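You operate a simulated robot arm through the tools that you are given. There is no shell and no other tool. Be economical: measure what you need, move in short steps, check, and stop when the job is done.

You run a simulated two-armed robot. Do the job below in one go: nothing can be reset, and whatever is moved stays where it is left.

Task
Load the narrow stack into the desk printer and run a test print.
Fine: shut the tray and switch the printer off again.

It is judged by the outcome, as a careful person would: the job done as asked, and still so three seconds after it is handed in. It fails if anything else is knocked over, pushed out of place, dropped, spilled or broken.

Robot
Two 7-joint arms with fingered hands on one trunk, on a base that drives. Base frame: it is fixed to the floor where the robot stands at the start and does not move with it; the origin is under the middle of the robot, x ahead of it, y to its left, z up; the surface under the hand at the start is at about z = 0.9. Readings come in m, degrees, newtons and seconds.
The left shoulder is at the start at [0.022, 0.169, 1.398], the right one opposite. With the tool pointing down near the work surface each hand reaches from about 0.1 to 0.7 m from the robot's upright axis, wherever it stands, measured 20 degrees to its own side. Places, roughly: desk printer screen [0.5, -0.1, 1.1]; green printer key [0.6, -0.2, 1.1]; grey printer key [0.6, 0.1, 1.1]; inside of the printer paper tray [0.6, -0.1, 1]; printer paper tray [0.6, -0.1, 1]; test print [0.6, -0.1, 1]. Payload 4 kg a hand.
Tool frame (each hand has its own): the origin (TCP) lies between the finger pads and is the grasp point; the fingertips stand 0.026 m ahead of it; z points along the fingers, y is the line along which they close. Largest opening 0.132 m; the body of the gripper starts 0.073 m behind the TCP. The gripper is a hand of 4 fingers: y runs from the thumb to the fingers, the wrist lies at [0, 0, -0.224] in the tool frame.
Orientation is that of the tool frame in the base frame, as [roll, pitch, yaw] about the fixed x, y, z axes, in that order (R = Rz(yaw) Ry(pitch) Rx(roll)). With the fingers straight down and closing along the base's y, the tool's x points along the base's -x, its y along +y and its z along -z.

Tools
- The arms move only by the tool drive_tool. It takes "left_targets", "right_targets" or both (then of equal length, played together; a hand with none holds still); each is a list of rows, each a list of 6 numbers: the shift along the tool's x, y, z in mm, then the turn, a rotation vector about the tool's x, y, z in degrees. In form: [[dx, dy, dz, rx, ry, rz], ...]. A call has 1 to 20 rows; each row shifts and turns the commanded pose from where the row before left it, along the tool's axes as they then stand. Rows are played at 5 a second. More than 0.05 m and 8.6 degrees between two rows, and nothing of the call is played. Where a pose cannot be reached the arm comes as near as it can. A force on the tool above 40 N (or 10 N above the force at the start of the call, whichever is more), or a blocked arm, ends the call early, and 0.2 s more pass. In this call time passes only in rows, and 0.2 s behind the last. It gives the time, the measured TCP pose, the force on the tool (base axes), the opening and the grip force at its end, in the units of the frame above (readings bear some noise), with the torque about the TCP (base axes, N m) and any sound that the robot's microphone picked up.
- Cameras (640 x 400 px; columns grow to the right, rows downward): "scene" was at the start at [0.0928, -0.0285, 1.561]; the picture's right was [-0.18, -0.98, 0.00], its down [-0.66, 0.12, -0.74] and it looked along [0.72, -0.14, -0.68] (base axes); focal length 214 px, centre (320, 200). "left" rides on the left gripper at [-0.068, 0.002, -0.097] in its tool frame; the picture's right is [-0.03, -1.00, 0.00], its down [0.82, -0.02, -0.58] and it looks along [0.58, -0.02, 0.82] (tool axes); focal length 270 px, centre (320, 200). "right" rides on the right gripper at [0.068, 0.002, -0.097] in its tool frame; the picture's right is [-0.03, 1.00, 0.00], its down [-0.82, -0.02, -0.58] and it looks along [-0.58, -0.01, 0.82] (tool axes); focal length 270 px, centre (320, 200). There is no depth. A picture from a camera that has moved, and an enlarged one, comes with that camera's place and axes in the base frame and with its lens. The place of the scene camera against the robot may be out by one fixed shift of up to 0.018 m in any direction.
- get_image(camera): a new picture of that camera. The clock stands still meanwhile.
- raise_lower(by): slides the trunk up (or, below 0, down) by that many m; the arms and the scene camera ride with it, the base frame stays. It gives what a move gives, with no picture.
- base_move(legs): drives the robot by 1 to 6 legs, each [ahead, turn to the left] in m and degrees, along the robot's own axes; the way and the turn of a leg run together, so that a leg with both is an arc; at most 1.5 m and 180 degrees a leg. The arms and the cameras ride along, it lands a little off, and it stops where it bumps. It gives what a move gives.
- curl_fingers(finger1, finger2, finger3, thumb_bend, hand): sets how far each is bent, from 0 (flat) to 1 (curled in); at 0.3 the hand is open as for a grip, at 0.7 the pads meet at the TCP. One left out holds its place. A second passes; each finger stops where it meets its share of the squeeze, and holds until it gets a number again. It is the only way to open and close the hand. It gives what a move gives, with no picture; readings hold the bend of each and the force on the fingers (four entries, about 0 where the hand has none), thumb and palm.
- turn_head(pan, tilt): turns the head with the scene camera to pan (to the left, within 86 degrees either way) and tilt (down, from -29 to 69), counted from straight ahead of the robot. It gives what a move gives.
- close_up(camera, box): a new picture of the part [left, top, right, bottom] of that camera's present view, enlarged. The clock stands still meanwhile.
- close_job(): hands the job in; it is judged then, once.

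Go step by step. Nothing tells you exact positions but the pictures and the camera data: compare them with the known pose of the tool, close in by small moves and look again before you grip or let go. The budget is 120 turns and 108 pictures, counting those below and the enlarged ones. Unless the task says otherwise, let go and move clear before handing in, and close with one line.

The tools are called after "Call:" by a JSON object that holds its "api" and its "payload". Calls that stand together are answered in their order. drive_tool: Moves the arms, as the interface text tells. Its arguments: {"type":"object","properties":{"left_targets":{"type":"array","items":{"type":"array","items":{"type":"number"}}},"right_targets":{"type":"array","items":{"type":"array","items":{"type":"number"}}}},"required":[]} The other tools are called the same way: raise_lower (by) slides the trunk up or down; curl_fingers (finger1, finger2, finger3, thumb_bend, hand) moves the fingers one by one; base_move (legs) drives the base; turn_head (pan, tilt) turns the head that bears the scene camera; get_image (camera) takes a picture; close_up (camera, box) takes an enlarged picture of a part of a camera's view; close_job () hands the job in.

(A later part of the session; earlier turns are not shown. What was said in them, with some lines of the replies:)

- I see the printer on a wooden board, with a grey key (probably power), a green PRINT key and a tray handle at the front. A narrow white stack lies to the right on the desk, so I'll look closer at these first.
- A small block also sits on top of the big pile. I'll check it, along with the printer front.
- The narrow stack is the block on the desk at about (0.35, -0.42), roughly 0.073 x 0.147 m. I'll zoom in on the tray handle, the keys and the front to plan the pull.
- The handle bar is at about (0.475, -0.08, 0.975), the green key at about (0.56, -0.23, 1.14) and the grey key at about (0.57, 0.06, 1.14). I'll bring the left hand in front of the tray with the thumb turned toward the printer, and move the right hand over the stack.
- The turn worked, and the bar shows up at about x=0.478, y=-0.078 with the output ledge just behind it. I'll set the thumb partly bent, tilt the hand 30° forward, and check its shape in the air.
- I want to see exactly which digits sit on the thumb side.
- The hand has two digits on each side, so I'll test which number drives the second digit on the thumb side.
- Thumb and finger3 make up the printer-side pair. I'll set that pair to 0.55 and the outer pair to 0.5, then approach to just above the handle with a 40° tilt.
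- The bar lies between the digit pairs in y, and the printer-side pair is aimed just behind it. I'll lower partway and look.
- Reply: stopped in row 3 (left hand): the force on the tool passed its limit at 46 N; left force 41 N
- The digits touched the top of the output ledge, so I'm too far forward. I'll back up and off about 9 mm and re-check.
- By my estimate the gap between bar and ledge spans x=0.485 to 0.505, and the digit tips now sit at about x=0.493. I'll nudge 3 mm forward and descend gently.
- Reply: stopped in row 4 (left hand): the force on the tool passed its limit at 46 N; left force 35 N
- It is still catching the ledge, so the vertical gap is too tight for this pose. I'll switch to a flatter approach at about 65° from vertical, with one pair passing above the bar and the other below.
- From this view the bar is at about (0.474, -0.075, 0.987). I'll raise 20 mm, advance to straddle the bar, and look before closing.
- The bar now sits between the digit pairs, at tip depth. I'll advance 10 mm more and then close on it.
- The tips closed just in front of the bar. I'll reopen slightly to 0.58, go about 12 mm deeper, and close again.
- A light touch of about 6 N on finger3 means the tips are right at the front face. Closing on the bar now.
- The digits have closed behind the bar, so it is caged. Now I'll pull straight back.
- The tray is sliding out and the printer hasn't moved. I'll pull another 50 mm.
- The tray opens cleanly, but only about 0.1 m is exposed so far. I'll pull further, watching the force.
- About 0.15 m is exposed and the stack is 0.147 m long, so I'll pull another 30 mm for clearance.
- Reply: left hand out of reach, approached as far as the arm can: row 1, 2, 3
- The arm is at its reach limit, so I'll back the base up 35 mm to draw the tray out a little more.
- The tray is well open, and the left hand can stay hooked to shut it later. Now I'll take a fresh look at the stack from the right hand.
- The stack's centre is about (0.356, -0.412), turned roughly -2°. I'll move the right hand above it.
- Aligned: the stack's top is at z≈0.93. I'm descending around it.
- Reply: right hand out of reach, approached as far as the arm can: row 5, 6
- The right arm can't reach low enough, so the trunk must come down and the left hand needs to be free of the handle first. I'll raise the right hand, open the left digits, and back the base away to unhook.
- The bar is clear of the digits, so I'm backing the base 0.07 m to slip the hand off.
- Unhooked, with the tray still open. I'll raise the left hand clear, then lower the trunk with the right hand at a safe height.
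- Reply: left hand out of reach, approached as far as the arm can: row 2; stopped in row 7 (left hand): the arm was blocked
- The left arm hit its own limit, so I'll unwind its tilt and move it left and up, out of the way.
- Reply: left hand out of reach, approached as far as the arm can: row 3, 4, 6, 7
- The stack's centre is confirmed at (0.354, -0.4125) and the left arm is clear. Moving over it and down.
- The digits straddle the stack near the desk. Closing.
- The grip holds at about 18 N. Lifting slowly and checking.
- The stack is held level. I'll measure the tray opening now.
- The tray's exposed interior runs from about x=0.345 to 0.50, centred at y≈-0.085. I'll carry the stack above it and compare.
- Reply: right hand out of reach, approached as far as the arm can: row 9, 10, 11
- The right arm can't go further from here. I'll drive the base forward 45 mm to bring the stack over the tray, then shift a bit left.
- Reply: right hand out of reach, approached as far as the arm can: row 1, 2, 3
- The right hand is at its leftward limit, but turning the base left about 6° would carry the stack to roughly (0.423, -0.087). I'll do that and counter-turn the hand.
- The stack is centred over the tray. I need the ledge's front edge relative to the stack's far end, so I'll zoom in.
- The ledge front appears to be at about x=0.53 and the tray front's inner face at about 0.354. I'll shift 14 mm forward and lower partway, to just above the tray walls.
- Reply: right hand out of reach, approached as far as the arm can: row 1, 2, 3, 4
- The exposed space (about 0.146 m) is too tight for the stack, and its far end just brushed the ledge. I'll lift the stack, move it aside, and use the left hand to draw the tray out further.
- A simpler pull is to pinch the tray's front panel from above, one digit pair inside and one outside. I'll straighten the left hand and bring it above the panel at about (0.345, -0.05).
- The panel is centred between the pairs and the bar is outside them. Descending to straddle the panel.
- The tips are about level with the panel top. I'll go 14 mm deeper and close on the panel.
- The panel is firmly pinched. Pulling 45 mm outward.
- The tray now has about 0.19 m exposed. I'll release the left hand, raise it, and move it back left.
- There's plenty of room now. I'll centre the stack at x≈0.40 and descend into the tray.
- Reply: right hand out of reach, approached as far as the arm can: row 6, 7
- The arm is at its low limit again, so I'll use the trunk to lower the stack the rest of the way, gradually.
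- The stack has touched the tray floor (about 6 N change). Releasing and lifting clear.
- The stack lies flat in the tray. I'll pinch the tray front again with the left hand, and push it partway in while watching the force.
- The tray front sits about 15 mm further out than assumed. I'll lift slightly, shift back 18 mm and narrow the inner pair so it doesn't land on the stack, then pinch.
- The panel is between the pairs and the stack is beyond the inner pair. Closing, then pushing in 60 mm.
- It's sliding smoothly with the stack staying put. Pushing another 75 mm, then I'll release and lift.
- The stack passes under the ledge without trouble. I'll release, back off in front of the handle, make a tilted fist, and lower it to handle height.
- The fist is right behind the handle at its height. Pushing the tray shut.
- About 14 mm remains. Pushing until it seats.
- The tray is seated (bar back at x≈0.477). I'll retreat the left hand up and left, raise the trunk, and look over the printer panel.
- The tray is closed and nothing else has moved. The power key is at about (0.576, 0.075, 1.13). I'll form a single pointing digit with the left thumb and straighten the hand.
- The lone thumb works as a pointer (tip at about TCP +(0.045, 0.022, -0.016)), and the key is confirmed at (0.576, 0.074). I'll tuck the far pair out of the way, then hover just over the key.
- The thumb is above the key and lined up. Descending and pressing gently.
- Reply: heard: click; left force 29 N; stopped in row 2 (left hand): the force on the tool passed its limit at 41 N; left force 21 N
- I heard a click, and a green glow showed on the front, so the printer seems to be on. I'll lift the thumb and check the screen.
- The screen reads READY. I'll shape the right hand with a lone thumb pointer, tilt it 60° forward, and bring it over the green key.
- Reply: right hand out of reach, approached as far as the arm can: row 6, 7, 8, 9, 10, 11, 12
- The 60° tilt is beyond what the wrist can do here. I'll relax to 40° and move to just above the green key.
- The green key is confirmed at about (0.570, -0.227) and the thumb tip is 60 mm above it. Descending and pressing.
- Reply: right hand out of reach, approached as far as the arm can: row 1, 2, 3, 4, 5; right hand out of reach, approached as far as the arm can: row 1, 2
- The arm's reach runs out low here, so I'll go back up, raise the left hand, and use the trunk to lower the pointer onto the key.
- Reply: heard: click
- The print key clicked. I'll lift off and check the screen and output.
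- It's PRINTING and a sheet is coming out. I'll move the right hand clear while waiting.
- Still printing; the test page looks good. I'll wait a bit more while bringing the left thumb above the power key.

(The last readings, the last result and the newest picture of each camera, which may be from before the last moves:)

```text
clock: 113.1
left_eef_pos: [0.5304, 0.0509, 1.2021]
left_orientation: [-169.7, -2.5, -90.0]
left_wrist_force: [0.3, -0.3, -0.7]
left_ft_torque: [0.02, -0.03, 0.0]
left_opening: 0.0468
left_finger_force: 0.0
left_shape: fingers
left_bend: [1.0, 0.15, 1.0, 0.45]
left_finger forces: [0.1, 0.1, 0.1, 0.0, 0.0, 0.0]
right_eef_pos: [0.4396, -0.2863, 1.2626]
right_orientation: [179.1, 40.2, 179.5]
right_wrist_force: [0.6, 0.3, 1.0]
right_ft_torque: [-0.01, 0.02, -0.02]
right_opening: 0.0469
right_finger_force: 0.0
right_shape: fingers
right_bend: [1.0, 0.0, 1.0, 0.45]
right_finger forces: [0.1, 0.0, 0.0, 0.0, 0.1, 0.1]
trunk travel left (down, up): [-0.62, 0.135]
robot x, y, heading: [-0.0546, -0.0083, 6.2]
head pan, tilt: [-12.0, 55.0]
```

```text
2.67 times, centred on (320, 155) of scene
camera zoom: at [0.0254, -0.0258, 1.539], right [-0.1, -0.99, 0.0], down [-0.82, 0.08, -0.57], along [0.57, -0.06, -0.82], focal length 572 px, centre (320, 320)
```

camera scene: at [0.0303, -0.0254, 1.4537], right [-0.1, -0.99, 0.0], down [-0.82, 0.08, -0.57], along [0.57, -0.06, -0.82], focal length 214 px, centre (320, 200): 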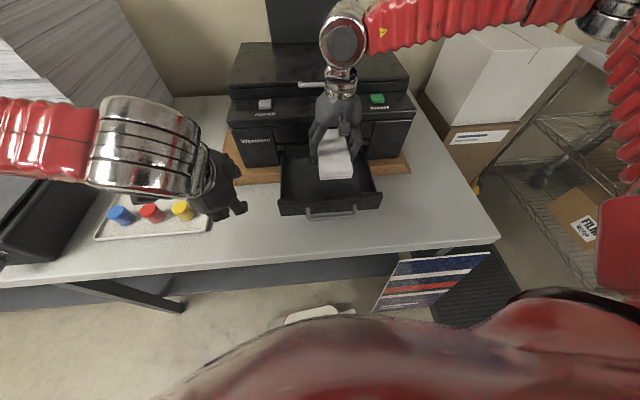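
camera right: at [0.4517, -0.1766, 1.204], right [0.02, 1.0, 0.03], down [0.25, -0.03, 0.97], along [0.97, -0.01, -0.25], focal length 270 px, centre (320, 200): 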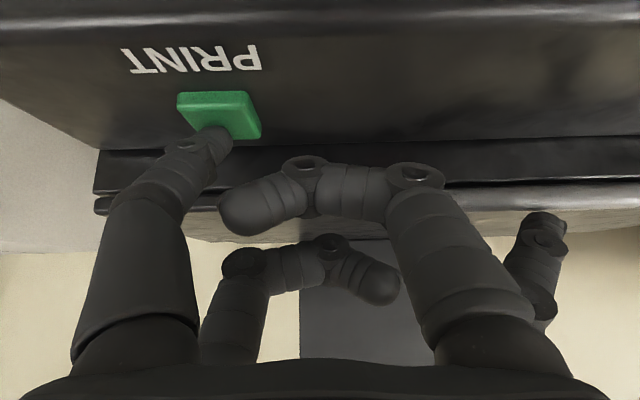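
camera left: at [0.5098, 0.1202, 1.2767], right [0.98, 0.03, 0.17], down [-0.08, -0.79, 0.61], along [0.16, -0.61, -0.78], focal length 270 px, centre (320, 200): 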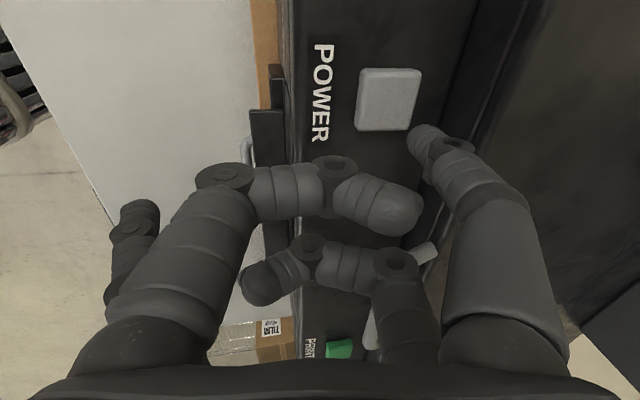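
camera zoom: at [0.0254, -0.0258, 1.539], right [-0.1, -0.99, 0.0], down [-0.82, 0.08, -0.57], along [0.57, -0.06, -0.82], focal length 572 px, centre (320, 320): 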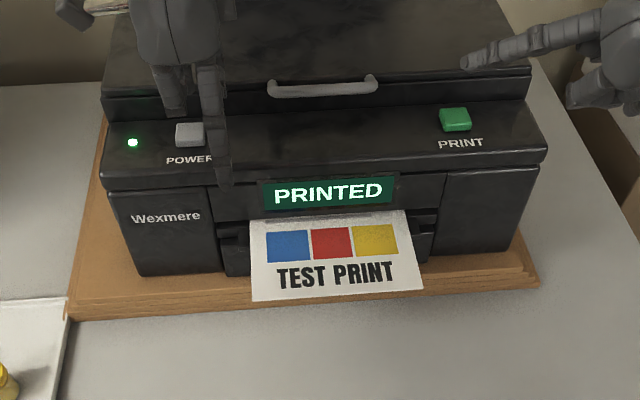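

The screen says PRINTED. Now I'll press the power key once to switch off.

Call:
{"api": "drive_tool", "payload": {"left_targets": [[-0.7, 2.4, 13.8, 0, 0, 0], [-0.7, 2.4, 13.8, 0, 0, 0], [-0.7, 2.4, 13.8, 0, 0, 0], [0, 0.7, 3.9, 0, 0, 0], [0, 0.7, 3.9, 0, 0, 0], [0, 0.7, 3.9, 0, 0, 0]]}}

```text
clock: 114.5
left_eef_pos: [0.528, 0.051, 1.1511]
left_orientation: [-169.3, -2.5, -90.0]
left_wrist_force: [-3.2, 2.2, 20.1]
left_ft_torque: [0.41, -1.01, 0.24]
left_opening: 0.0474
left_finger_force: 9.5
left_shape: fingers
left_bend: [1.0, 0.15, 1.0, 0.44]
left_finger forces: [0.0, 0.0, 0.0, 0.1, 20.0, 0.0]
right_eef_pos: [0.4363, -0.2862, 1.2636]
right_orientation: [179.2, 40.3, 179.6]
right_wrist_force: [0.0, 0.4, -0.4]
right_ft_torque: [0.01, 0.01, -0.02]
right_opening: 0.0469
right_finger_force: 0.0
right_shape: fingers
right_bend: [1.0, 0.0, 1.0, 0.45]
right_finger forces: [0.0, 0.1, 0.1, 0.0, 0.0, 0.0]
trunk travel left (down, up): [-0.62, 0.135]
robot x, y, heading: [-0.0567, -0.003, 6.2]
head pan, tilt: [-12.0, 55.0]
heard: click
```

It clicked. Lifting off and checking that it is off and the tray is shut.

Call:
{"api": "drive_tool", "payload": {"left_targets": [[0, -2, -12, 0, 0, 0], [0, -5, -25, 0, 0, 0], [0, 0, -30, 0, 0, 0], [0, 30, -20, 0, 0, 0], [-10, 30, -10, 0, 0, 0], [-20, 30, 0, 0, 0, 0], [-20, 20, 0, 0, 0, 0]], "right_targets": [[0, 0, 0, 0, 0, 0], [0, -10, -15, 0, 0, 0], [0, -10, -15, 0, 0, 0], [0, -10, -15, 0, 0, 0], [0, 0, 0, 0, 0, 0], [0, 0, 0, 0, 0, 0], [0, 0, 0, 0, 0, 0]]}}

Call:
{"api": "get_image", "payload": {"camera": "scene"}}

Call:
{"api": "close_up", "payload": {"camera": "scene", "box": [200, 80, 440, 230]}}

```text
clock: 116.1
left_eef_pos: [0.4083, 0.1051, 1.2232]
left_orientation: [-169.6, -2.5, -90.0]
left_wrist_force: [-0.1, 0.0, -0.6]
left_ft_torque: [-0.03, 0.0, 0.02]
left_opening: 0.0469
left_finger_force: 0.0
left_shape: fingers
left_bend: [1.0, 0.15, 1.0, 0.45]
left_finger forces: [0.0, 0.0, 0.1, 0.0, 0.1, 0.0]
right_eef_pos: [0.4087, -0.3145, 1.2953]
right_orientation: [179.1, 40.2, 179.7]
right_wrist_force: [-0.7, 0.2, 0.7]
right_ft_torque: [-0.03, 0.02, -0.03]
right_opening: 0.0468
right_finger_force: 0.1
right_shape: fingers
right_bend: [1.0, 0.0, 1.0, 0.45]
right_finger forces: [0.0, 0.1, 0.1, 0.0, 0.0, 0.0]
trunk travel left (down, up): [-0.62, 0.135]
robot x, y, heading: [-0.0551, -0.007, 6.0]
head pan, tilt: [-12.0, 55.0]
```

```text
5 pictures are left
camera scene: at [0.0244, -0.025, 1.539], right [-0.1, -0.99, 0.0], down [-0.81, 0.08, -0.57], along [0.57, -0.06, -0.82], focal length 214 px, centre (320, 200)
```

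scene: 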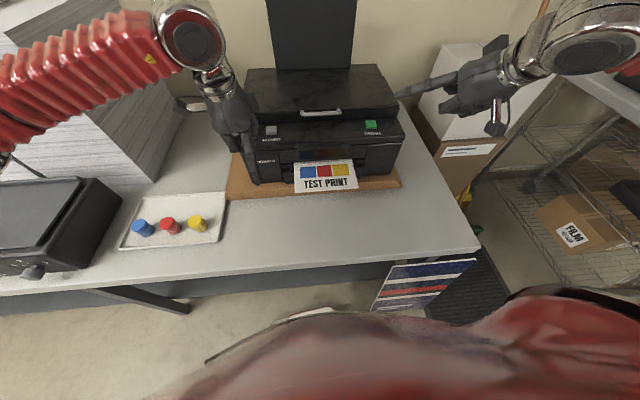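

```text
2.67 times, centred on (320, 155) of scene
camera zoom: at [0.0244, -0.025, 1.539], right [-0.1, -0.99, 0.0], down [-0.81, 0.08, -0.57], along [0.57, -0.06, -0.82], focal length 572 px, centre (320, 320)
```

zoom: 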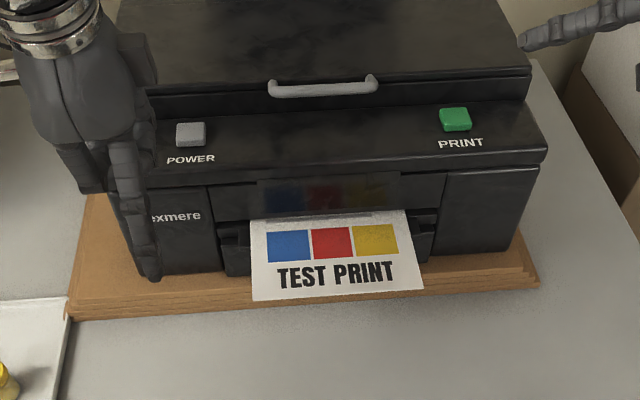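

The screen and lamp are off, the test print lies in the output, both hands are clear, and nothing else has been disturbed. I last saw the tray shut just before powering on. The sheet now hides its handle, but nothing has touched it since.

Call:
{"api": "close_job", "payload": {}}

```text
The job is handed in.
```

I loaded the narrow stack into the printer, ran the test print until the screen read PRINTED, shut the tray, and switched the printer off again.
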